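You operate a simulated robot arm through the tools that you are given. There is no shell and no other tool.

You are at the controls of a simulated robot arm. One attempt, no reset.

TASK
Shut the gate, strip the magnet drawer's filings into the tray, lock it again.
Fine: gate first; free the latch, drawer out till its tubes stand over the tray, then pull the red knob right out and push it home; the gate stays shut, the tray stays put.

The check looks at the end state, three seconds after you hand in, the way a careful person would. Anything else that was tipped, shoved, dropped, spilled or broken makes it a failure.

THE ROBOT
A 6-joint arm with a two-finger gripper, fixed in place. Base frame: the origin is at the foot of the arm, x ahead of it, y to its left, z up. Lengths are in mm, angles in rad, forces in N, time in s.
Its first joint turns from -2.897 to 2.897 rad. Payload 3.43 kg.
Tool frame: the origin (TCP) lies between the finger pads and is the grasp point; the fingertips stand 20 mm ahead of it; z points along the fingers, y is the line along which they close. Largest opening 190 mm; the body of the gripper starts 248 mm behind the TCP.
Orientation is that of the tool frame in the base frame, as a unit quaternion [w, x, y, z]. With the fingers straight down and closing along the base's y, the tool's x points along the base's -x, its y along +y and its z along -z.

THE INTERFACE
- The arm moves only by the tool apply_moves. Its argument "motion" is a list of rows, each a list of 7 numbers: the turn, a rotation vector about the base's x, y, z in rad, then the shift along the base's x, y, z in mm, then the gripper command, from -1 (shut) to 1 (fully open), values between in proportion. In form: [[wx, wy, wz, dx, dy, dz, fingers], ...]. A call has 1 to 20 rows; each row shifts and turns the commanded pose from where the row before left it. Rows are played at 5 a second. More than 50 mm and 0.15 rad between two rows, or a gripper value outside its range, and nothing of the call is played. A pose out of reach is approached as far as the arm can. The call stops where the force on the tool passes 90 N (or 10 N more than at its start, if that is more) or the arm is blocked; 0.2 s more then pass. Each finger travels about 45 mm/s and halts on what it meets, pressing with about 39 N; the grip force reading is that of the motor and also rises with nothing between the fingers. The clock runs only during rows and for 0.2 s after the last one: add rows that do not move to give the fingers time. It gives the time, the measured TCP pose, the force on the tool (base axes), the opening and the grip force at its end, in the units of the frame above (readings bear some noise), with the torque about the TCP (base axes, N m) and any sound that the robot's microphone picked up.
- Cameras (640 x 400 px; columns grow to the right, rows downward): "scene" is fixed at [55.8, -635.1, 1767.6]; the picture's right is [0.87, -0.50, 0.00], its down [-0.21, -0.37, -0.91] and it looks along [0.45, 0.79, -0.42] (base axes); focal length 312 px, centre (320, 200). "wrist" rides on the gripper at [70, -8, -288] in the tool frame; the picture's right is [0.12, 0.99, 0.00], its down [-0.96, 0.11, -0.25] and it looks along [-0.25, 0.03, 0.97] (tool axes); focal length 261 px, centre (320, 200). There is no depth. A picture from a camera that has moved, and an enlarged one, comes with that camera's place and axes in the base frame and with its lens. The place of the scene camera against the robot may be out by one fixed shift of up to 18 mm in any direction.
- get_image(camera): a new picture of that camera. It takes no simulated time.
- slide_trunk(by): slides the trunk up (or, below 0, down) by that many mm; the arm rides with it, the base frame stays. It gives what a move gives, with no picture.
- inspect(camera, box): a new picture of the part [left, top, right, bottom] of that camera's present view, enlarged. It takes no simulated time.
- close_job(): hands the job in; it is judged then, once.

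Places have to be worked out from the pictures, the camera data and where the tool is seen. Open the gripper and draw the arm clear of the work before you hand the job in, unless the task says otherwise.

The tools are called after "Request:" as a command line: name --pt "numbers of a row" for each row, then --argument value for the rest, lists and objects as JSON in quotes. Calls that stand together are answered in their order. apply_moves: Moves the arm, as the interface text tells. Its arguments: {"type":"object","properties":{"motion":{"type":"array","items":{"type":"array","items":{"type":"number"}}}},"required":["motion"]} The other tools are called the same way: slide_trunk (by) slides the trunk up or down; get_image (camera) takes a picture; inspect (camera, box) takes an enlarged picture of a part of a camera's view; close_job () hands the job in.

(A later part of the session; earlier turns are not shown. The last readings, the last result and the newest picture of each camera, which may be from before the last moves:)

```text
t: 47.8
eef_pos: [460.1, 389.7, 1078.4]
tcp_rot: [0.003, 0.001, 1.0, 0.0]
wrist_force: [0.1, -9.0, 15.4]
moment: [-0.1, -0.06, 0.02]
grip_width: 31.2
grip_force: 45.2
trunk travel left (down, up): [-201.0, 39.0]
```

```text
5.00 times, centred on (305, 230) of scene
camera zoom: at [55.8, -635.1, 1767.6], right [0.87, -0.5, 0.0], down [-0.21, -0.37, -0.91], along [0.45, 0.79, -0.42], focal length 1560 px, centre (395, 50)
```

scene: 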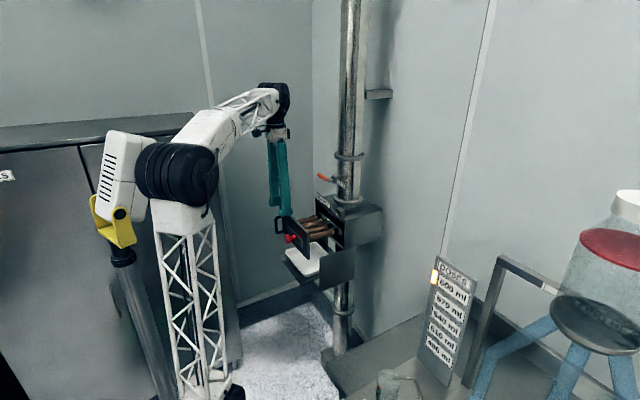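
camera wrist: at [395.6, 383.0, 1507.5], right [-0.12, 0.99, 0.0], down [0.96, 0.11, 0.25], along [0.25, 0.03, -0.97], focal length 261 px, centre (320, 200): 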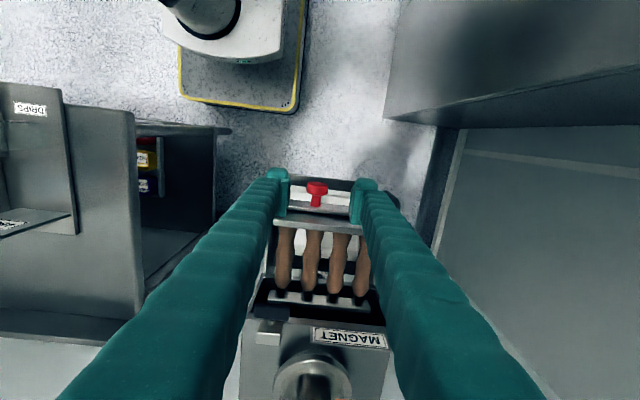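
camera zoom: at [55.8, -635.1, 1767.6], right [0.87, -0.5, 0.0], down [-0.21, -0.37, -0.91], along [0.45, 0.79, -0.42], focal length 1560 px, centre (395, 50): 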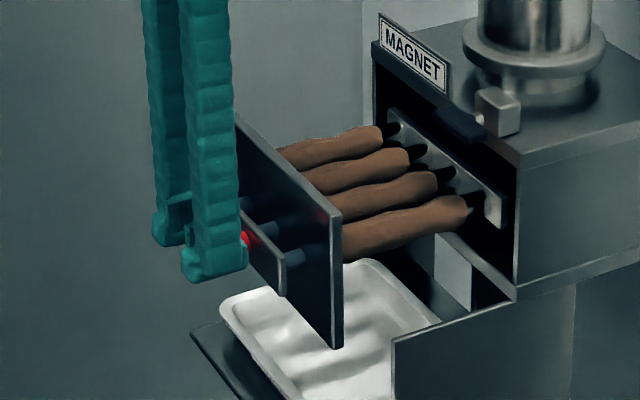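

The knob plate with its magnet rods slides out of the front while the drawer stays. I keep pulling smoothly.

Request:
apply_moves --pt "0 0 0 -8 0 0 -1" --pt "0 0 0 -10 0 0 -1" --pt "0 0 0 -10 0 0 -1" --pt "0 0 0 -10 0 0 -1" --pt "0 0 0 -10 0 0 -1" --pt "0 0 0 -10 0 0 -1"

Request:
inspect --camera "scene" --box '[250, 180, 360, 280]'

Request:
get_image --camera "wrist"

```text
t: 49.2
eef_pos: [401.8, 387.8, 1079.4]
tcp_rot: [0.003, 0.001, 1.0, 0.002]
wrist_force: [0.4, -2.3, 61.6]
moment: [-0.09, -0.27, -0.04]
grip_width: 30.9
grip_force: 45.2
trunk travel left (down, up): [-201.0, 39.0]
```

```text
4.00 times, centred on (305, 230) of scene
camera zoom: at [55.8, -635.1, 1767.6], right [0.87, -0.5, 0.0], down [-0.21, -0.37, -0.91], along [0.45, 0.79, -0.42], focal length 1248 px, centre (380, 80)
```

zoom: 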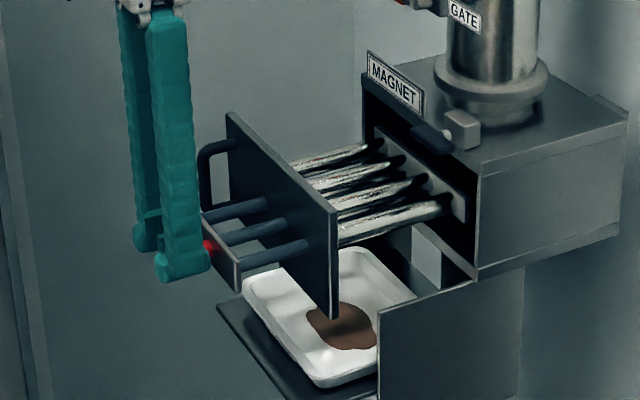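

```text
taken
camera wrist: at [329.7, 380.2, 1366.6], right [-0.12, 0.99, 0.0], down [0.96, 0.11, 0.25], along [0.25, 0.03, -0.97], focal length 261 px, centre (320, 200)
```

wrist: 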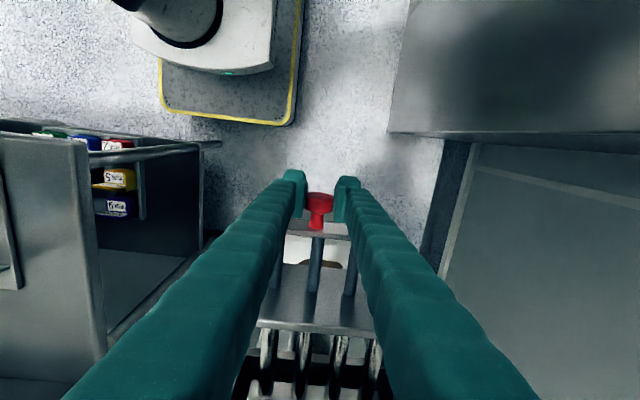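

The filings have dropped into the tray. A vertical side load of ~60 N has built up, so I relieve it by raising 2 mm before pulling the knob the rest of the way.

Request:
apply_moves --pt "0 0 0 0 0 1.5 -1" --pt "0 0 0 0 0 0 -1"

```text
t: 49.8
eef_pos: [400.9, 390.0, 1078.8]
tcp_rot: [0.002, 0.0, 1.0, 0.001]
wrist_force: [0.5, 0.3, 44.4]
moment: [0.06, -0.41, 0.04]
grip_width: 31.1
grip_force: 45.4
trunk travel left (down, up): [-201.0, 39.0]
```

Request:
apply_moves --pt "0 0 0 0 0 2 -1" --pt "0 0 0 0 0 1.5 -1" --pt "0 0 0 0 0 0 -1"

```text
t: 50.6
eef_pos: [401.9, 389.2, 1079.9]
tcp_rot: [0.001, 0.001, 1.0, 0.0]
wrist_force: [-0.9, 3.3, -10.5]
moment: [0.03, 0.11, 0.01]
grip_width: 30.4
grip_force: 45.3
trunk travel left (down, up): [-201.0, 39.0]
```

Side load is gone. I continue pulling the knob out in moderate steps.

Request:
apply_moves --pt "0 0 0 -8 0 0 -1" --pt "0 0 0 -8 0 0 -1" --pt "0 0 0 -8 0 0 -1" --pt "0 0 0 -8 0 0 -1"

Request:
inspect --camera "scene" --box '[250, 180, 360, 280]'

```text
t: 51.6
eef_pos: [377.9, 389.6, 1091.7]
tcp_rot: [0.012, -0.001, 1.0, 0.007]
wrist_force: [21.5, -23.4, 67.7]
moment: [-0.34, -1.15, -0.55]
grip_width: 8.7
grip_force: 42.2
trunk travel left (down, up): [-201.0, 39.0]
stopped in row 4: the force on the tool passed its limit at 101 N (the readings are from after the stop); the commanded pose is now the measured one
```

```text
4.00 times, centred on (305, 230) of scene
camera zoom: at [55.8, -635.1, 1767.6], right [0.87, -0.5, 0.0], down [-0.21, -0.37, -0.91], along [0.45, 0.79, -0.42], focal length 1248 px, centre (380, 80)
```

zoom: 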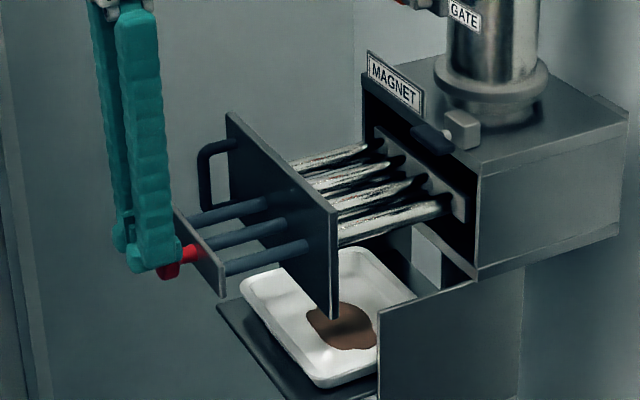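

The grip slipped off: the fingers were pinching the upper half of the round knob and wedged upward. I look at where the knob and fingers are now.

Request:
inspect --camera "wrist" --box '[240, 120, 400, 280]'

Request:
inspect --camera "scene" --box '[270, 210, 315, 255]'

Request:
get_image --camera "scene"

```text
2.50 times, centred on (320, 200) of wrist
camera zoom: at [300.4, 377.0, 1379.0], right [-0.12, 0.99, 0.01], down [0.96, 0.11, 0.27], along [0.27, 0.04, -0.96], focal length 652 px, centre (320, 200)
```

zoom: 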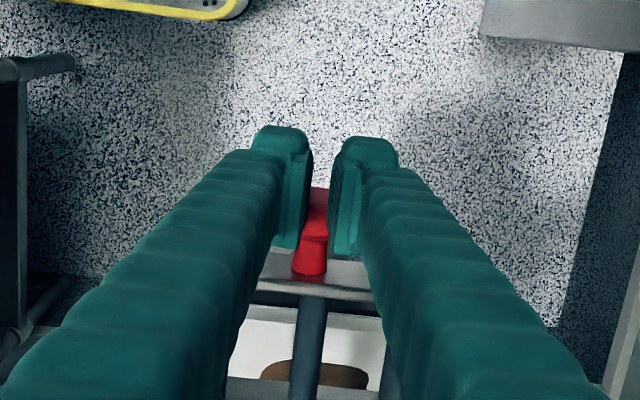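

```text
8.89 times, centred on (292, 232) of scene
camera zoom: at [55.8, -635.1, 1767.6], right [0.87, -0.5, 0.0], down [-0.21, -0.37, -0.91], along [0.45, 0.79, -0.42], focal length 2774 px, centre (564, -89)
```

zoom: 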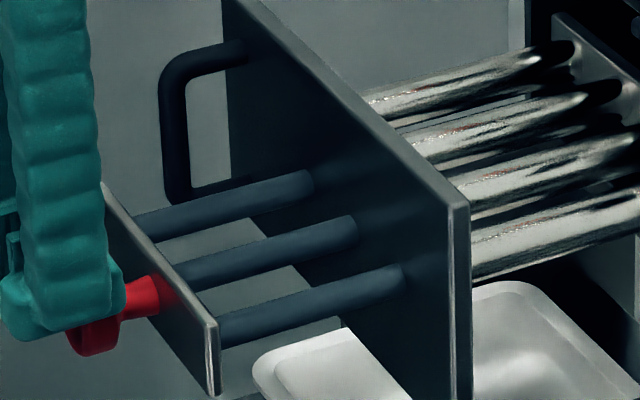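

```text
taken
```

scene: 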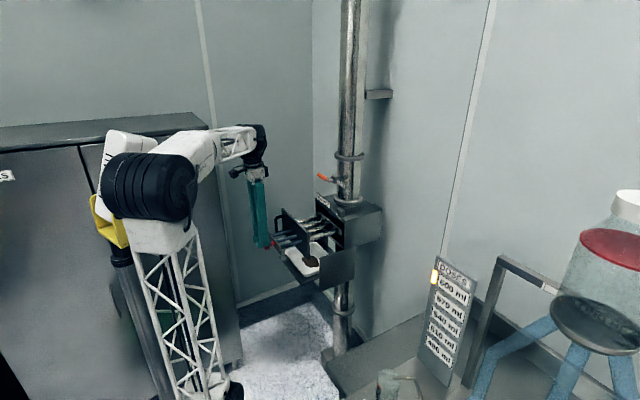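

The knob's centre is evidently lower (z≈1060) than where I gripped. I open the fingers and look again before regripping lower.

Request:
apply_moves --pt "0 0 0 0 0 0 -0.6" --pt "0 0 0 0 0 0 -0.3" --pt "0 0 0 0 0 0 -0.263"

Request:
inspect --camera "wrist" --box '[240, 120, 400, 280]'

Request:
inspect --camera "scene" --box '[260, 200, 350, 280]'

```text
t: 52.4
eef_pos: [374.8, 391.9, 1086.4]
tcp_rot: [0.008, -0.001, 1.0, 0.003]
wrist_force: [0.1, 1.5, 0.6]
moment: [-0.01, 0.02, 0.0]
grip_width: 69.9
grip_force: 0.1
trunk travel left (down, up): [-201.0, 39.0]
```

```text
2.50 times, centred on (320, 200) of wrist
camera zoom: at [300.5, 381.0, 1374.0], right [-0.12, 0.99, 0.01], down [0.96, 0.12, 0.26], along [0.26, 0.04, -0.96], focal length 652 px, centre (320, 200)
```

zoom: 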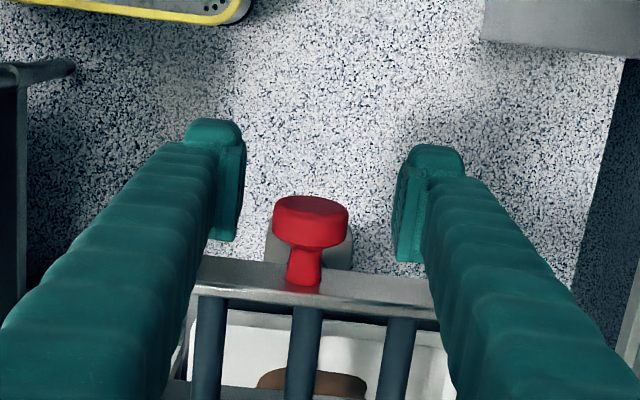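

```text
5.00 times, centred on (305, 240) of scene
camera zoom: at [55.8, -635.1, 1767.6], right [0.87, -0.5, 0.0], down [-0.21, -0.37, -0.91], along [0.45, 0.79, -0.42], focal length 1560 px, centre (395, 0)
```

zoom: 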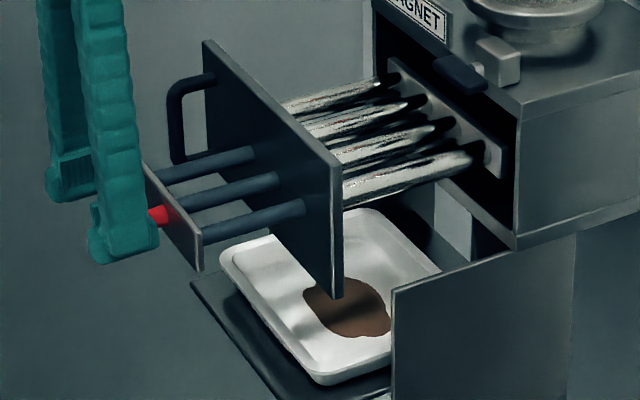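

The knob disc is now near x 391–407, y≈390, with its centre around z 1060. I lower to z≈1060, move forward to x≈399 and regrip at its widest.

Request:
apply_moves --pt "0 0 0 8 -0.5 -9 -0.263" --pt "0 0 0 8 -0.5 -9 -0.263" --pt "0 0 0 8 0 -8 -0.263" --pt "0 0 0 0 0 0 -0.263"

Request:
inspect --camera "wrist" --box '[240, 120, 400, 280]'

Request:
inspect --camera "scene" --box '[260, 200, 350, 280]'

```text
t: 53.4
eef_pos: [399.1, 390.9, 1060.6]
tcp_rot: [0.008, -0.001, 1.0, 0.004]
wrist_force: [-0.1, 0.3, 0.6]
moment: [-0.02, -0.02, 0.02]
grip_width: 69.8
grip_force: 0.1
trunk travel left (down, up): [-201.0, 39.0]
```

```text
2.50 times, centred on (320, 200) of wrist
camera zoom: at [324.3, 379.9, 1348.2], right [-0.12, 0.99, 0.01], down [0.96, 0.11, 0.27], along [0.26, 0.04, -0.96], focal length 652 px, centre (320, 200)
```

zoom: 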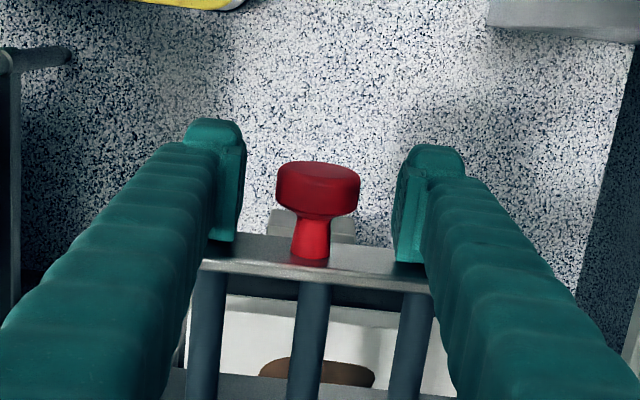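

```text
5.00 times, centred on (305, 240) of scene
camera zoom: at [55.8, -635.1, 1767.6], right [0.87, -0.5, 0.0], down [-0.21, -0.37, -0.91], along [0.45, 0.79, -0.42], focal length 1560 px, centre (395, 0)
```

zoom: 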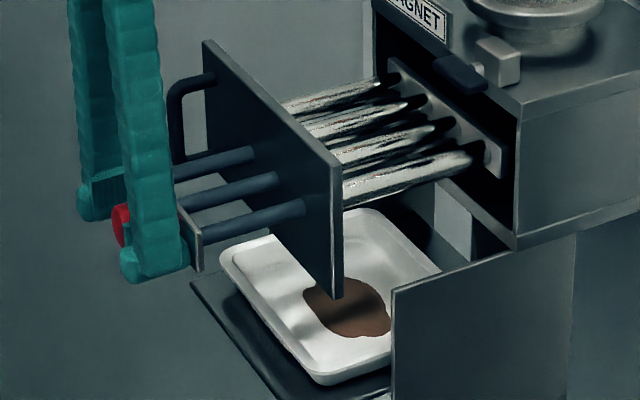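

I check the knob height against the fingertips in a tight zoom before closing.

Request:
inspect --camera "scene" --box '[266, 220, 304, 260]'

```text
10.00 times, centred on (285, 240) of scene
camera zoom: at [55.8, -635.1, 1767.6], right [0.87, -0.5, 0.0], down [-0.21, -0.37, -0.91], along [0.45, 0.79, -0.42], focal length 3121 px, centre (670, -200)
```

zoom: 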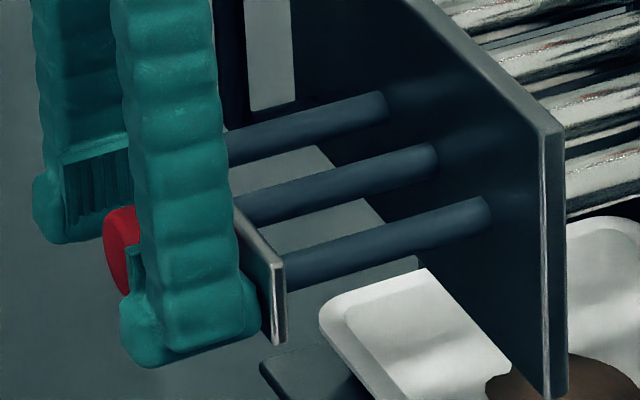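

The disc spans roughly z 1045–1083 and the pads now overlap its middle. I close and check the width (should read near 36–37 mm).

Request:
apply_moves --pt "0 0 0 -2 0 0 -0.5" --pt "0 0 0 0 0 0 -0.7" --pt "0 0 0 0 0 0 -1" --pt "0 0 0 0 0 0 -1" --pt "0 0 0 0 0 0 -1"

Request:
inspect --camera "wrist" --box '[240, 120, 400, 280]'

```text
t: 54.6
eef_pos: [397.1, 390.3, 1060.5]
tcp_rot: [0.009, 0.0, 1.0, 0.004]
wrist_force: [-0.1, -11.3, -2.8]
moment: [-0.07, 0.09, -0.09]
grip_width: 34.3
grip_force: 45.0
trunk travel left (down, up): [-201.0, 39.0]
```

```text
2.50 times, centred on (320, 200) of wrist
camera zoom: at [322.6, 378.9, 1348.4], right [-0.12, 0.99, 0.01], down [0.96, 0.11, 0.26], along [0.26, 0.04, -0.96], focal length 652 px, centre (320, 200)
```

zoom: 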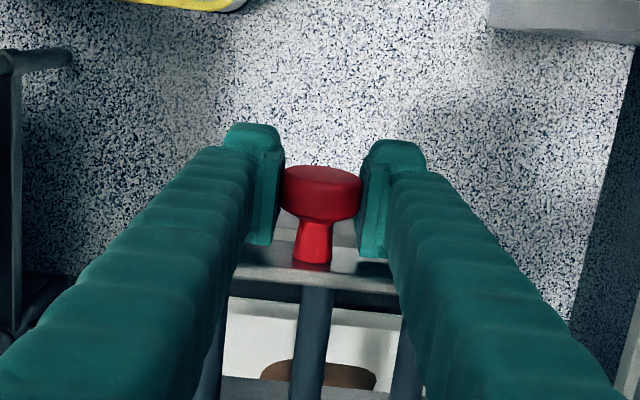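

Now 34.3 mm with no vertical wedge force. I ease 1 mm in −y and pull outward in small steps to find the end of travel.

Request:
apply_moves --pt "0 0 0 0 -1 0 -1" --pt "0 0 0 -4 0 0 -1" --pt "0 0 0 -5 0 0 -1" --pt "0 0 0 -5 0 0 -1"

Request:
inspect --camera "scene" --box '[260, 200, 350, 280]'

```text
t: 55.6
eef_pos: [383.7, 388.7, 1062.1]
tcp_rot: [0.009, -0.001, 1.0, 0.004]
wrist_force: [42.4, -7.6, -4.3]
moment: [0.02, -0.12, -0.24]
grip_width: 34.7
grip_force: 45.0
trunk travel left (down, up): [-201.0, 39.0]
```

```text
5.00 times, centred on (305, 240) of scene
camera zoom: at [55.8, -635.1, 1767.6], right [0.87, -0.5, 0.0], down [-0.21, -0.37, -0.91], along [0.45, 0.79, -0.42], focal length 1560 px, centre (395, 0)
```

zoom: 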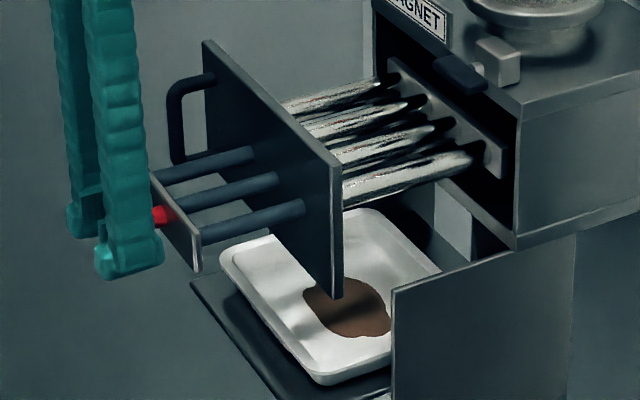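

Force rose to 42 N with the plate not moving, so the knob is fully out at its stop (~95 mm). I recentre the grip on the disc and then push it home along +x.

Request:
apply_moves --pt "0 0 0 0 0 0 -0.474" --pt "0 0 0 0 0 0 -0.474" --pt "0 0 0 8 0 0 -0.474" --pt "0 0 0 7 0 0 -0.474" --pt "0 0 0 0 0 0 -1" --pt "0 0 0 0 0 0 -1" --pt "0 0 0 0 0 0 -1"

Request:
apply_moves --pt "0 0 0 4 0 0 -1" --pt "0 0 0 8 0 0 -1" --pt "0 0 0 8 0 0 -1" --pt "0 0 0 8 0 0 -1"

Request:
inspect --camera "scene" --box '[260, 200, 350, 280]'

```text
t: 57.2
eef_pos: [397.3, 390.0, 1060.6]
tcp_rot: [0.009, -0.001, 1.0, 0.004]
wrist_force: [-0.8, -6.1, -5.7]
moment: [-0.02, 0.1, 0.0]
grip_width: 34.2
grip_force: 45.2
trunk travel left (down, up): [-201.0, 39.0]
```

```text
t: 58.2
eef_pos: [426.3, 390.3, 1061.2]
tcp_rot: [0.008, -0.001, 1.0, 0.003]
wrist_force: [0.4, -0.9, -5.1]
moment: [-0.04, 0.35, -0.14]
grip_width: 34.3
grip_force: 45.1
trunk travel left (down, up): [-201.0, 39.0]
```

```text
5.00 times, centred on (305, 240) of scene
camera zoom: at [55.8, -635.1, 1767.6], right [0.87, -0.5, 0.0], down [-0.21, -0.37, -0.91], along [0.45, 0.79, -0.42], focal length 1560 px, centre (395, 0)
```

zoom: 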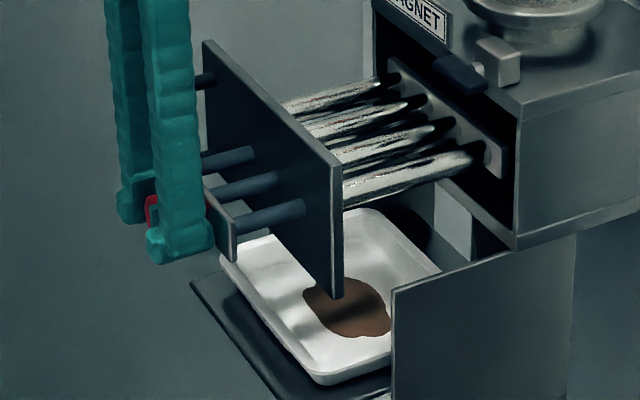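

The knob slides in while the drawer stays put. I continue to push it home.

Request:
apply_moves --pt "0 0 0 8 0 0 -1" --pt "0 0 0 8 0 0 -1" --pt "0 0 0 8 0 0 -1" --pt "0 0 0 8 0 0 -1" --pt "0 0 0 8 0 0 -1" --pt "0 0 0 6 0 0 -1"

Request:
inspect --camera "scene" --box '[260, 200, 350, 280]'

Request:
inspect --camera "wrist" --box '[240, 120, 400, 280]'

```text
t: 59.6
eef_pos: [473.0, 390.0, 1060.2]
tcp_rot: [0.009, -0.001, 1.0, 0.004]
wrist_force: [0.8, -1.7, -13.0]
moment: [-0.11, 0.2, 0.0]
grip_width: 34.3
grip_force: 45.1
trunk travel left (down, up): [-201.0, 39.0]
```

```text
5.00 times, centred on (305, 240) of scene
camera zoom: at [55.8, -635.1, 1767.6], right [0.87, -0.5, 0.0], down [-0.21, -0.37, -0.91], along [0.45, 0.79, -0.42], focal length 1560 px, centre (395, 0)
```

zoom: 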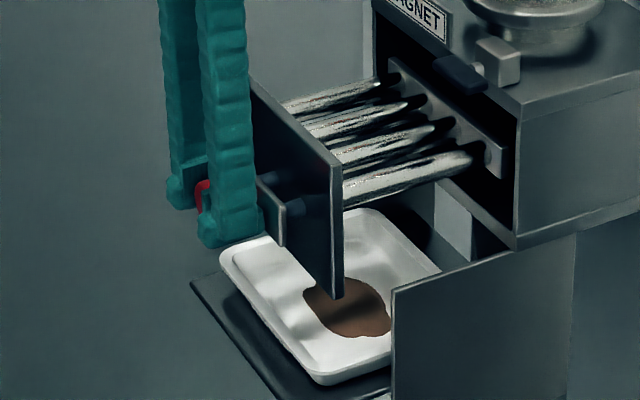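

```text
2.50 times, centred on (320, 200) of wrist
camera zoom: at [397.6, 378.9, 1348.2], right [-0.12, 0.99, 0.01], down [0.96, 0.11, 0.26], along [0.26, 0.04, -0.96], focal length 652 px, centre (320, 200)
```

zoom: 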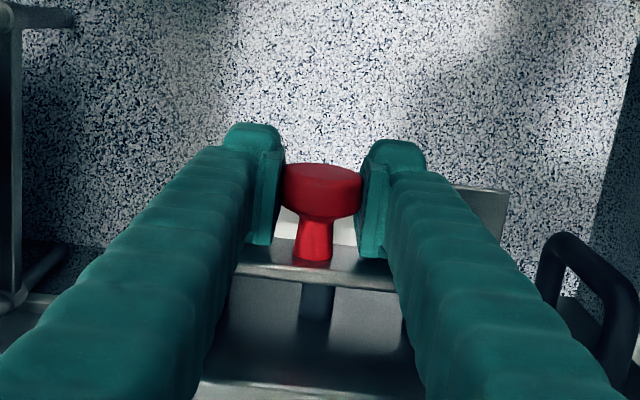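

Request:
apply_moves --pt "0 0 0 5 0 0 -1" --pt "0 0 0 5 0 0 -1" --pt "0 0 0 4 0 0 -1"

Request:
inspect --camera "wrist" --box '[240, 120, 400, 280]'

Request:
inspect --camera "scene" --box '[260, 200, 350, 280]'

```text
t: 60.4
eef_pos: [486.1, 390.1, 1060.6]
tcp_rot: [0.009, -0.001, 1.0, 0.003]
wrist_force: [1.5, -5.4, -23.1]
moment: [0.0, 0.05, -0.05]
grip_width: 34.2
grip_force: 45.2
trunk travel left (down, up): [-201.0, 39.0]
```

```text
2.50 times, centred on (320, 200) of wrist
camera zoom: at [411.8, 378.9, 1348.2], right [-0.12, 0.99, 0.01], down [0.96, 0.11, 0.26], along [0.26, 0.04, -0.96], focal length 652 px, centre (320, 200)
```

zoom: 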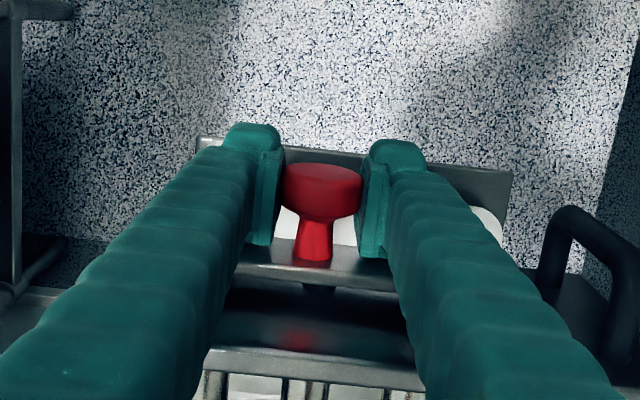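

```text
5.00 times, centred on (305, 240) of scene
camera zoom: at [55.8, -635.1, 1767.6], right [0.87, -0.5, 0.0], down [-0.21, -0.37, -0.91], along [0.45, 0.79, -0.42], focal length 1560 px, centre (395, 0)
```

zoom: 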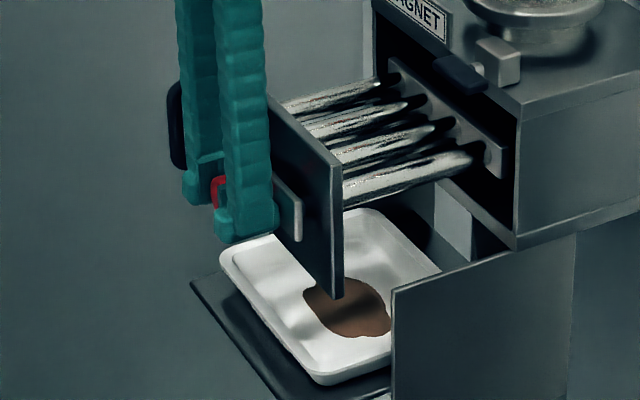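

Request:
apply_moves --pt "0 0 0 3 0 -1 -1" --pt "0 0 0 3 0 -1 -1" --pt "0 0 0 3 0 0 -1"

Request:
inspect --camera "wrist" --box '[240, 120, 400, 280]'

Request:
inspect --camera "scene" --box '[260, 200, 350, 280]'

```text
t: 61.2
eef_pos: [495.6, 390.1, 1061.1]
tcp_rot: [0.009, -0.001, 1.0, 0.005]
wrist_force: [-2.3, -6.6, 12.4]
moment: [-0.09, 0.11, -0.01]
grip_width: 34.6
grip_force: 45.4
trunk travel left (down, up): [-201.0, 39.0]
```

```text
2.50 times, centred on (320, 200) of wrist
camera zoom: at [420.1, 378.4, 1348.0], right [-0.12, 0.99, 0.01], down [0.96, 0.11, 0.27], along [0.26, 0.04, -0.96], focal length 652 px, centre (320, 200)
```

zoom: 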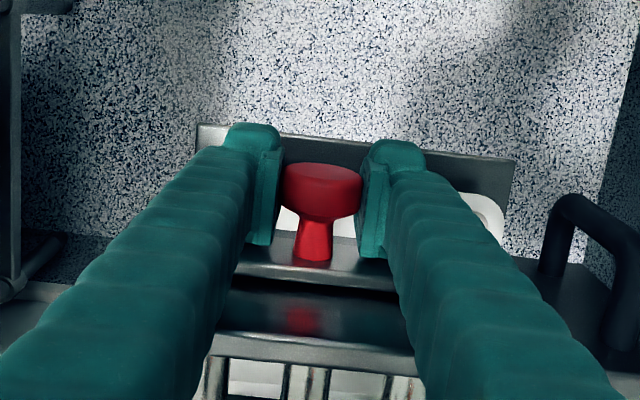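

```text
5.00 times, centred on (305, 240) of scene
camera zoom: at [55.8, -635.1, 1767.6], right [0.87, -0.5, 0.0], down [-0.21, -0.37, -0.91], along [0.45, 0.79, -0.42], focal length 1560 px, centre (395, 0)
```

zoom: 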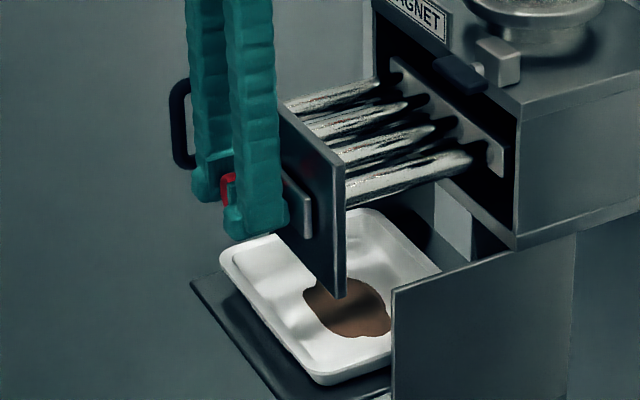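

The plate is back against the front and the drawer has begun to creep in, so the knob is home. Keeping hold of the knob, I tilt the tool 17° (to clear the raised latch and lever later) and continue pushing drawer and knob in together.

Request:
apply_moves --pt "0 -0.1 0 0 0 0 -1" --pt "0 -0.1 0 0 0 0 -1" --pt "0 -0.1 0 0 0 0 -1" --pt "0 0 0 0 0 0 -1"

Request:
inspect --camera "scene" --box '[260, 180, 370, 280]'

```text
t: 62.2
eef_pos: [495.1, 390.4, 1059.2]
tcp_rot: [0.158, -0.001, 0.987, 0.003]
wrist_force: [0.5, 1.5, 4.8]
moment: [0.1, -0.55, -0.06]
grip_width: 34.1
grip_force: 44.6
trunk travel left (down, up): [-201.0, 39.0]
```

```text
4.00 times, centred on (315, 230) of scene
camera zoom: at [55.8, -635.1, 1767.6], right [0.87, -0.5, 0.0], down [-0.21, -0.37, -0.91], along [0.45, 0.79, -0.42], focal length 1248 px, centre (340, 80)
```

zoom: 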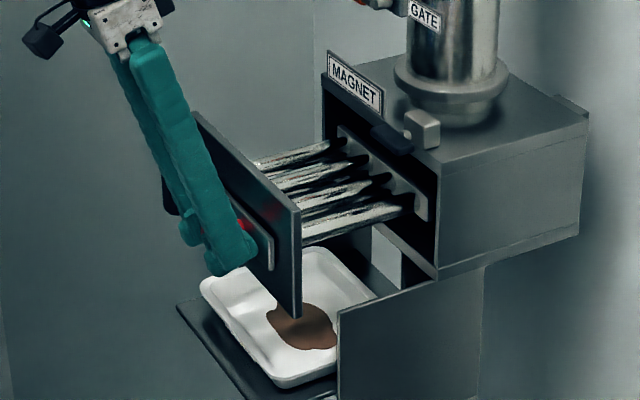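

Request:
apply_moves --pt "0 0 0 6 0 0 -1" --pt "0 0 0 10 0 0 -1" --pt "0 0 0 10 0 0 -1" --pt "0 0 0 10 0 0 -1" --pt "0 0 0 10 0 0 -1" --pt "0 0 0 10 0 0 -1"

Request:
inspect --camera "scene" --box '[260, 180, 370, 280]'

```text
t: 63.6
eef_pos: [551.5, 389.6, 1058.0]
tcp_rot: [0.159, -0.001, 0.987, 0.003]
wrist_force: [-0.2, 6.0, -0.4]
moment: [0.0, 0.18, -0.24]
grip_width: 34.3
grip_force: 45.2
trunk travel left (down, up): [-201.0, 39.0]
```

```text
4.00 times, centred on (315, 230) of scene
camera zoom: at [55.8, -635.1, 1767.6], right [0.87, -0.5, 0.0], down [-0.21, -0.37, -0.91], along [0.45, 0.79, -0.42], focal length 1248 px, centre (340, 80)
```

zoom: 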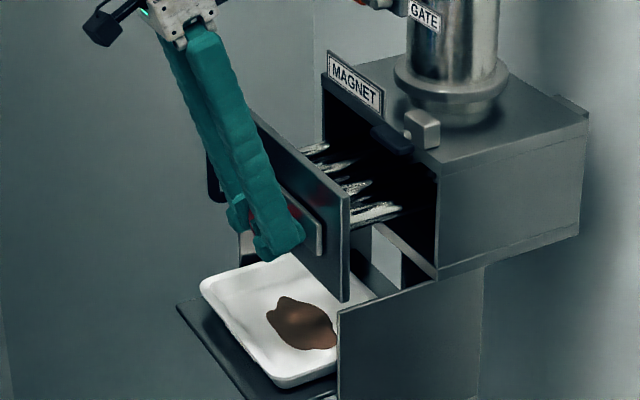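

Request:
apply_moves --pt "0 0 0 10 0 0 -1" --pt "0 0 0 12 0 0 -1" --pt "0 0 0 12 0 0 -1" --pt "0 0 0 12 0 0 -1" --pt "0 0 0 12 0 0 -1" --pt "0 0 0 12 0 0 -1" --pt "0 0 0 8 0 0 -1"

Request:
inspect --camera "scene" --box '[270, 170, 380, 270]'

```text
t: 65.2
eef_pos: [628.8, 389.2, 1059.0]
tcp_rot: [0.158, -0.001, 0.987, 0.003]
wrist_force: [-1.9, 10.1, -14.0]
moment: [-0.07, 0.28, -0.07]
grip_width: 34.3
grip_force: 44.9
trunk travel left (down, up): [-201.0, 39.0]
```

```text
4.00 times, centred on (325, 220) of scene
camera zoom: at [55.8, -635.1, 1767.6], right [0.87, -0.5, 0.0], down [-0.21, -0.37, -0.91], along [0.45, 0.79, -0.42], focal length 1248 px, centre (300, 120)
```

zoom: 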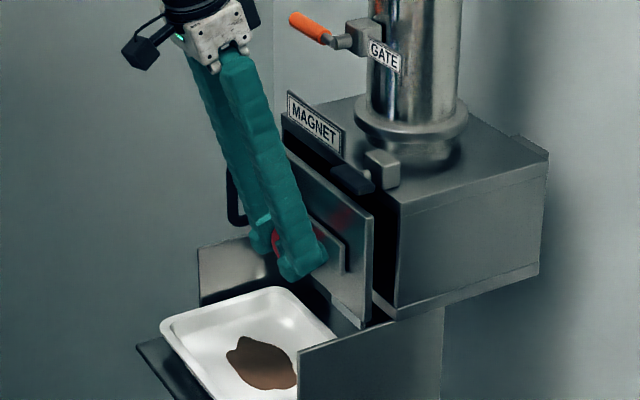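

Nearly closed. I push the last stretch in small steps until it seats.

Request:
apply_moves --pt "0 0 0 5 -0.5 0 -1" --pt "0 0 0 5 -0.5 0 -1" --pt "0 0 0 5 0 0 -1" --pt "0 0 0 4 0 0 -1"

Request:
inspect --camera "scene" --box '[290, 160, 380, 250]'

```text
t: 66.2
eef_pos: [648.3, 390.1, 1058.2]
tcp_rot: [0.159, -0.002, 0.987, 0.004]
wrist_force: [-3.0, 12.8, -14.5]
moment: [-0.08, 0.38, 0.03]
grip_width: 34.3
grip_force: 44.5
trunk travel left (down, up): [-201.0, 39.0]
```

```text
4.44 times, centred on (335, 205) of scene
camera zoom: at [55.8, -635.1, 1767.6], right [0.87, -0.5, 0.0], down [-0.21, -0.37, -0.91], along [0.45, 0.79, -0.42], focal length 1387 px, centre (253, 178)
```

zoom: 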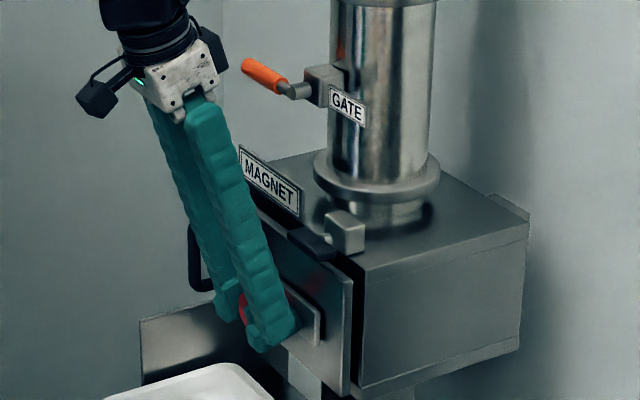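

Request:
apply_moves --pt "0 0 0 4 -0.5 -0.5 -1" --pt "0 0 0 3 -0.5 -0.5 -1" --pt "0 0 0 2 0 0 -1" --pt "0 0 0 2 0 0 -1"

Request:
inspect --camera "scene" --box '[290, 160, 380, 250]'

```text
t: 67.2
eef_pos: [656.5, 390.4, 1059.9]
tcp_rot: [0.158, -0.002, 0.987, 0.004]
wrist_force: [-21.5, 25.0, 7.7]
moment: [0.04, 0.23, 0.23]
grip_width: 34.3
grip_force: 44.4
trunk travel left (down, up): [-201.0, 39.0]
```

```text
4.44 times, centred on (335, 205) of scene
camera zoom: at [55.8, -635.1, 1767.6], right [0.87, -0.5, 0.0], down [-0.21, -0.37, -0.91], along [0.45, 0.79, -0.42], focal length 1387 px, centre (253, 178)
```

zoom: 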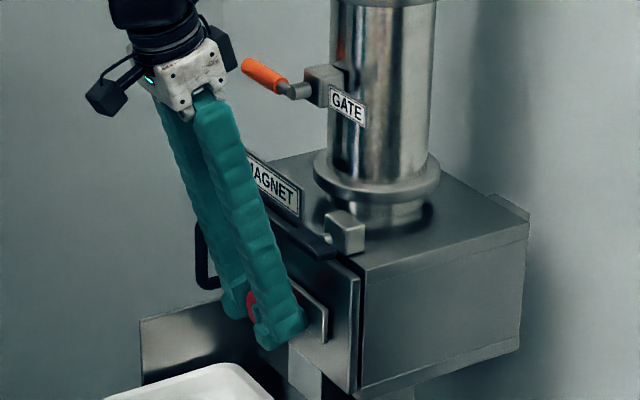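

The front's edge now matches the original closed position and a 21 N reaction appeared. I press 2 mm more to confirm it is seated, then release.

Request:
apply_moves --pt "0 0 0 2 -1 0 -1" --pt "0 0 0 1 0 0 -1"

Request:
inspect --camera "scene" --box '[290, 160, 380, 250]'

```text
t: 67.8
eef_pos: [660.3, 388.9, 1060.6]
tcp_rot: [0.158, -0.002, 0.987, 0.003]
wrist_force: [-43.3, 34.7, 11.9]
moment: [0.09, 0.05, 0.05]
grip_width: 34.3
grip_force: 45.0
trunk travel left (down, up): [-201.0, 39.0]
```

```text
4.44 times, centred on (335, 205) of scene
camera zoom: at [55.8, -635.1, 1767.6], right [0.87, -0.5, 0.0], down [-0.21, -0.37, -0.91], along [0.45, 0.79, -0.42], focal length 1387 px, centre (253, 178)
```

zoom: 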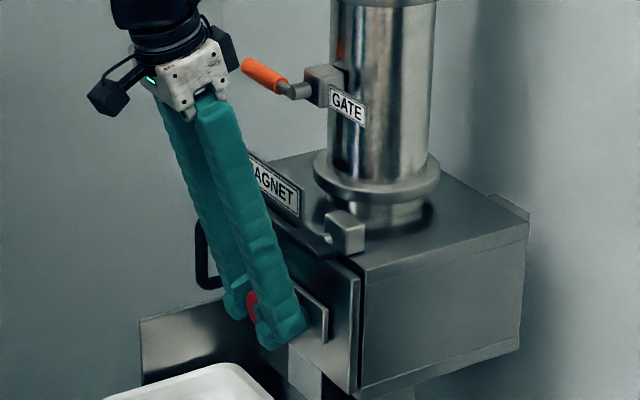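

Seated at 43 N. I relax the push (and the sideways load), then open the fingers and lift out along the tool axis.

Request:
apply_moves --pt "0 0 0 -2 2 -0.5 -1" --pt "0 0 0 -1 1 -0.5 -1" --pt "0 0 0 0 0 0 -0.6" --pt "0 0 0 0 0 0 -0.4" --pt "0 0 0 0 0 0 -0.4"

Request:
apply_moves --pt "0 0 0 -8 0 25 -0.4" --pt "0 0 0 -10 0 30 -0.4" --pt "0 0 0 -15 0 30 -0.4" --pt "0 0 0 -25 0 30 -0.4" --pt "0 0 0 -25 0 20 -0.4"

Request:
get_image --camera "wrist"

Request:
inspect --camera "scene" --box '[280, 160, 390, 290]'

```text
t: 69.0
eef_pos: [658.9, 390.5, 1057.5]
tcp_rot: [0.159, -0.002, 0.987, 0.004]
wrist_force: [-0.1, 0.2, 0.0]
moment: [0.01, -0.03, 0.02]
grip_width: 56.9
grip_force: 0.1
trunk travel left (down, up): [-201.0, 39.0]
```

```text
t: 70.2
eef_pos: [575.5, 388.5, 1190.5]
tcp_rot: [0.159, -0.001, 0.987, 0.004]
wrist_force: [0.4, 0.0, 0.4]
moment: [-0.04, 0.09, -0.03]
grip_width: 57.1
grip_force: 0.1
trunk travel left (down, up): [-201.0, 39.0]
```

```text
taken
camera wrist: at [420.0, 377.9, 1443.4], right [-0.12, 0.99, -0.03], down [0.84, 0.12, 0.54], along [0.54, 0.04, -0.84], focal length 261 px, centre (320, 200)
```

wrist: 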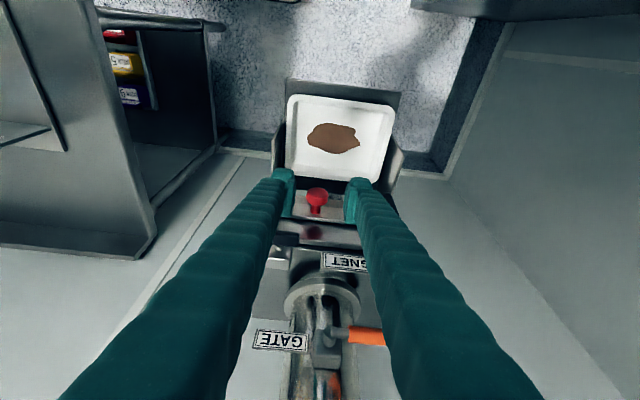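

```text
3.08 times, centred on (335, 225) of scene
camera zoom: at [55.8, -635.1, 1767.6], right [0.87, -0.5, 0.0], down [-0.21, -0.37, -0.91], along [0.45, 0.79, -0.42], focal length 960 px, centre (274, 123)
```

zoom: 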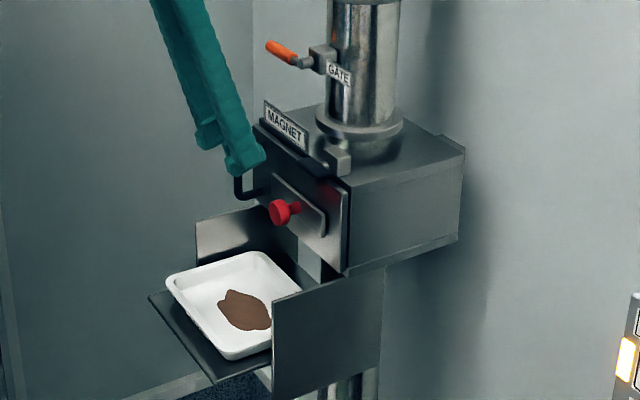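

Everything looks right: drawer shut, knob in, filings in the undisturbed tray, lever level. To relock, I go back to the level orientation at a standoff.

Request:
apply_moves --pt "0 -0.1411 0 4 0 1 -0.65" --pt "0 -0.1411 0 4 0 1 -0.65" --pt "0 -0.1411 0 4 0 1 -0.65" --pt "0 -0.1411 0 4 0 1 -0.65" --pt "0 -0.1411 0 4 0 1 -0.65" --pt "0 -0.1411 0 4 0 1 -0.65" --pt "0 -0.1411 0 4 0 1 -0.65" --pt "0 -0.1411 0 4 0 1 -0.65" --pt "0 -0.125 0 3 0 1 -0.65"

Request:
get_image --camera "wrist"

Request:
get_image --camera "scene"

```text
t: 72.2
eef_pos: [609.9, 391.1, 1201.8]
tcp_rot: [0.707, -0.003, 0.707, 0.003]
wrist_force: [-0.5, -1.4, 0.3]
moment: [0.0, 0.05, 0.19]
grip_width: 33.3
grip_force: 0.1
trunk travel left (down, up): [-201.0, 39.0]
```

```text
taken
camera wrist: at [323.8, 379.4, 1132.3], right [-0.01, 0.99, -0.12], down [-0.25, 0.11, 0.96], along [0.97, 0.04, 0.25], focal length 261 px, centre (320, 200)
```

wrist: 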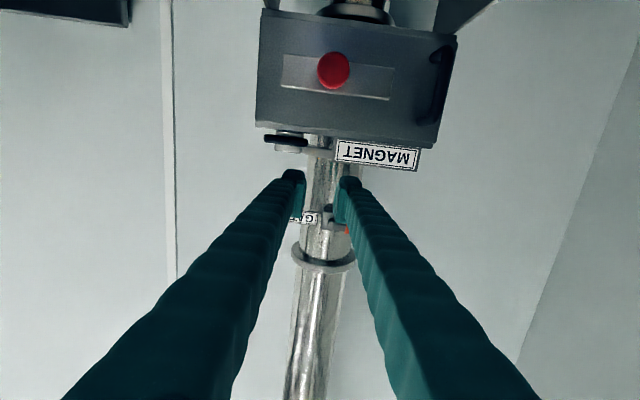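

```text
taken
```

scene: 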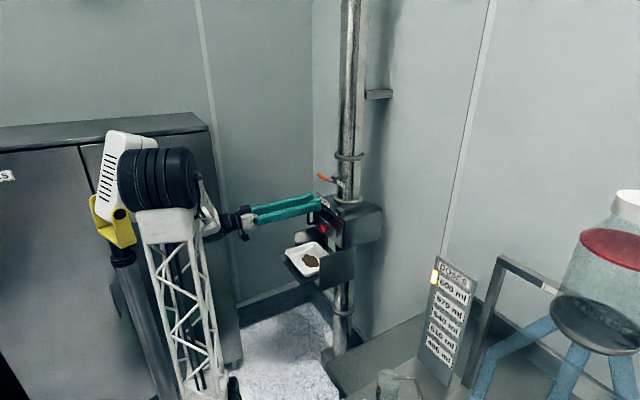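

The latch is still horizontal. I roll −90° while moving in front of it, to about (630, 345, 1147).

Request:
apply_moves --pt "-0.1428 0 0 2 -4 -5 -0.65" --pt "-0.1428 0 0 2 -4 -5 -0.65" --pt "-0.1428 0 0 2 -4 -5 -0.65" --pt "-0.1428 0 0 2 -4 -5 -0.65" --pt "-0.1428 0 0 2 -4 -5 -0.65" --pt "-0.1428 0 0 2 -4 -5 -0.65" --pt "-0.1428 0 0 2 -4 -5 -0.65" --pt "-0.1428 0 0 2 -4 -5 -0.65" --pt "-0.1428 0 0 2 -4 -5 -0.65" --pt "-0.1428 0 0 1 -5 -5 -0.65" --pt "-0.1428 0 0 1 -5 -4 -0.65"

Request:
get_image --camera "wrist"

Request:
inspect --camera "scene" --box '[300, 180, 370, 240]'

```text
t: 74.6
eef_pos: [631.2, 342.6, 1147.2]
tcp_rot: [-0.498, 0.503, -0.501, 0.498]
wrist_force: [-0.2, -0.4, 0.4]
moment: [0.0, 0.0, 0.03]
grip_width: 33.1
grip_force: 0.2
trunk travel left (down, up): [-201.0, 39.0]
```

```text
taken
camera wrist: at [344.9, 273.4, 1158.7], right [-0.01, -0.12, -0.99], down [-0.25, 0.96, -0.12], along [0.97, 0.25, -0.04], focal length 261 px, centre (320, 200)
```

wrist: 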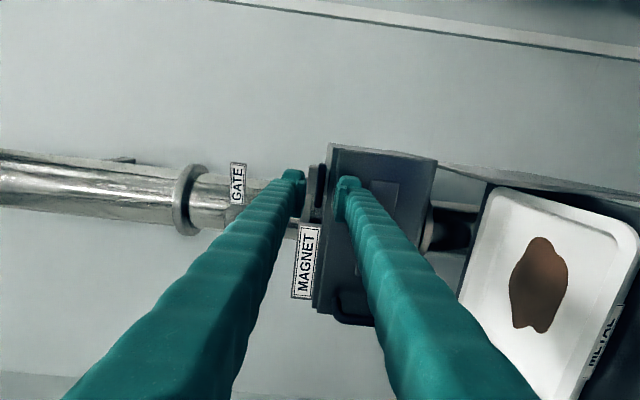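

```text
6.67 times, centred on (335, 210) of scene
camera zoom: at [55.8, -635.1, 1767.6], right [0.87, -0.5, 0.0], down [-0.21, -0.37, -0.91], along [0.45, 0.79, -0.42], focal length 2080 px, centre (220, 133)
```

zoom: 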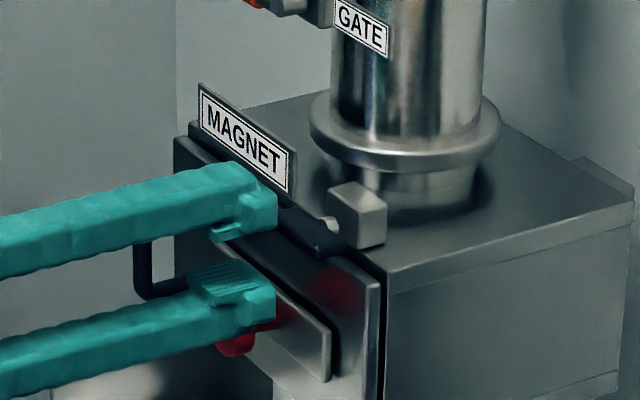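

The bar sits between the upper and lower fingers. I advance to x≈675 and close on it.

Request:
apply_moves --pt "0 0 0 16 0.5 0 -0.65" --pt "0 0 0 16 0.5 0 -0.65" --pt "0 0 0 12 0 0 -0.65" --pt "0 0 0 0 0 0 -0.65"

Request:
inspect --camera "scene" --box '[300, 180, 370, 240]'

Request:
inspect --camera "wrist" --box '[240, 120, 400, 280]'

```text
t: 75.6
eef_pos: [676.9, 345.1, 1146.9]
tcp_rot: [-0.498, 0.503, -0.501, 0.498]
wrist_force: [-1.0, -0.2, 0.6]
moment: [-0.01, 0.04, -0.02]
grip_width: 33.1
grip_force: 0.0
trunk travel left (down, up): [-201.0, 39.0]
```

```text
6.67 times, centred on (335, 210) of scene
camera zoom: at [55.8, -635.1, 1767.6], right [0.87, -0.5, 0.0], down [-0.21, -0.37, -0.91], along [0.45, 0.79, -0.42], focal length 2080 px, centre (220, 133)
```

zoom: 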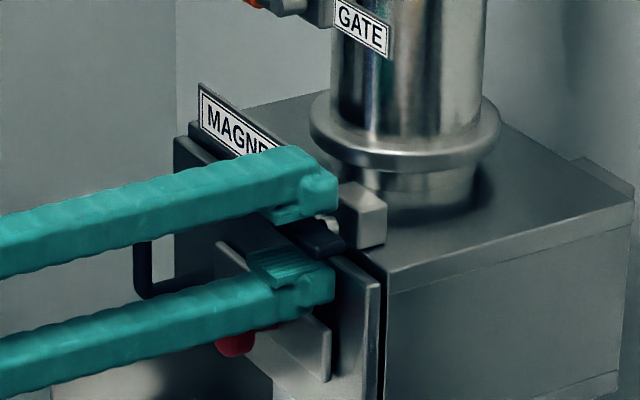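

```text
2.50 times, centred on (320, 200) of wrist
camera zoom: at [389.8, 274.9, 1158.4], right [-0.01, -0.12, -0.99], down [-0.25, 0.96, -0.11], along [0.97, 0.25, -0.04], focal length 652 px, centre (320, 200)
```

zoom: 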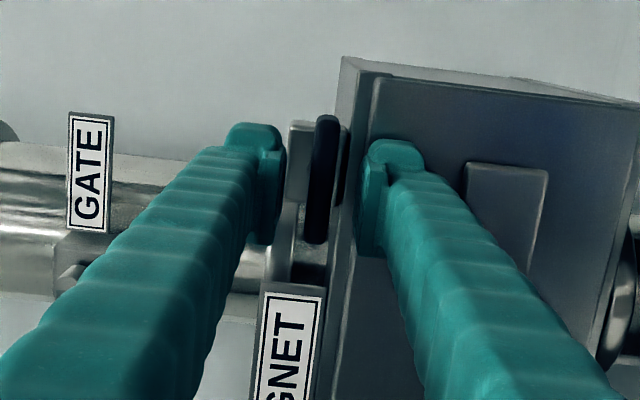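

Request:
apply_moves --pt "0 0 0 -1 -1 0 -0.8" --pt "0 0 0 0 0 0 -0.9" --pt "0 0 0 0 0 0 -0.95" --pt "0 0 0 0 0 0 -0.95"

```text
t: 76.6
eef_pos: [675.1, 344.8, 1147.1]
tcp_rot: [-0.498, 0.502, -0.502, 0.498]
wrist_force: [4.5, 0.4, 3.6]
moment: [0.02, -0.05, -0.01]
grip_width: 10.2
grip_force: 43.3
trunk travel left (down, up): [-201.0, 39.0]
```

Gripped (10.2 mm). I roll +0.1 rad steps back toward vertical, following the reverse of the earlier path.

Request:
apply_moves --pt "0.1 0 0 0 0 0.4 -0.95" --pt "0.1 0 0 0 -0.1 0.4 -0.95" --pt "0.1 0 0 0 -0.1 0.4 -0.95" --pt "0.1 0 0 0 -0.2 0.4 -0.95" --pt "0.1 0 0 0 -0.2 0.4 -0.95" --pt "0 0 0 0 0 0 -0.95"

Request:
inspect --camera "scene" --box '[300, 180, 370, 240]'

```text
t: 78.0
eef_pos: [675.5, 343.7, 1149.6]
tcp_rot: [0.606, -0.364, 0.609, -0.358]
wrist_force: [28.6, 12.2, 9.6]
moment: [-0.04, -0.1, 0.12]
grip_width: 10.0
grip_force: 43.4
trunk travel left (down, up): [-201.0, 39.0]
```

```text
6.67 times, centred on (335, 210) of scene
camera zoom: at [55.8, -635.1, 1767.6], right [0.87, -0.5, 0.0], down [-0.21, -0.37, -0.91], along [0.45, 0.79, -0.42], focal length 2080 px, centre (220, 133)
```

zoom: 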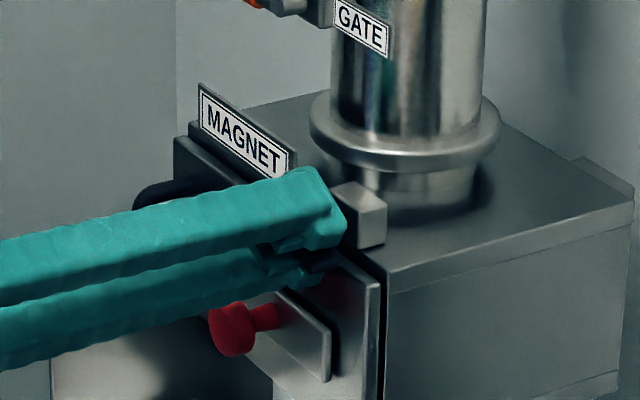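

Request:
apply_moves --pt "0.1 0 0 1 0.3 0.4 -0.95" --pt "0.1 0 0 0.5 0 0.4 -0.95" --pt "0.1 0 0 0 -0.2 0.3 -0.95" --pt "0.1 0 0 0 -0.3 0.3 -0.95" --pt "0.1 0 0 0 -0.3 0.2 -0.95" --pt "0 0 0 0 0 0 -0.95"

Request:
inspect --camera "scene" --box '[300, 180, 370, 240]'

```text
t: 79.4
eef_pos: [674.5, 342.8, 1150.9]
tcp_rot: [0.677, -0.202, 0.68, -0.198]
wrist_force: [-24.2, -3.3, -7.6]
moment: [0.01, 0.07, -0.08]
grip_width: 10.0
grip_force: 43.5
trunk travel left (down, up): [-201.0, 39.0]
```

```text
6.67 times, centred on (335, 210) of scene
camera zoom: at [55.8, -635.1, 1767.6], right [0.87, -0.5, 0.0], down [-0.21, -0.37, -0.91], along [0.45, 0.79, -0.42], focal length 2080 px, centre (220, 133)
```

zoom: 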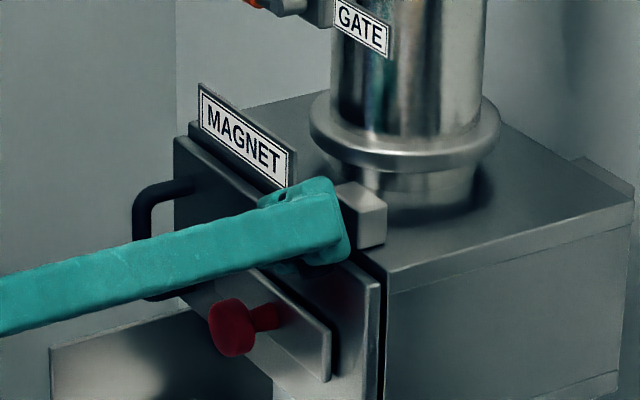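

Request:
apply_moves --pt "0.1 0 0 -1 -0.4 0.2 -0.95" --pt "0.1 0 0 0 -0.4 0.2 -0.95" --pt "0.1 0 0 0 -0.4 0.1 -0.95" --pt "0.1 0 0 0 -0.4 0.1 -0.95" --pt "0 0 0 0 0 0 -0.95"

Request:
inspect --camera "scene" --box '[300, 180, 370, 240]'

```text
t: 80.6
eef_pos: [674.2, 340.4, 1151.7]
tcp_rot: [0.704, -0.063, 0.705, -0.058]
wrist_force: [15.1, -6.0, -0.1]
moment: [-0.04, 0.04, -0.1]
grip_width: 10.0
grip_force: 43.0
trunk travel left (down, up): [-201.0, 39.0]
```

```text
6.67 times, centred on (335, 210) of scene
camera zoom: at [55.8, -635.1, 1767.6], right [0.87, -0.5, 0.0], down [-0.21, -0.37, -0.91], along [0.45, 0.79, -0.42], focal length 2080 px, centre (220, 133)
```

zoom: 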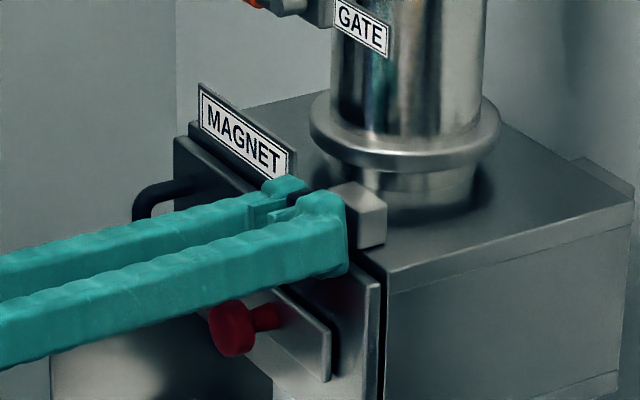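

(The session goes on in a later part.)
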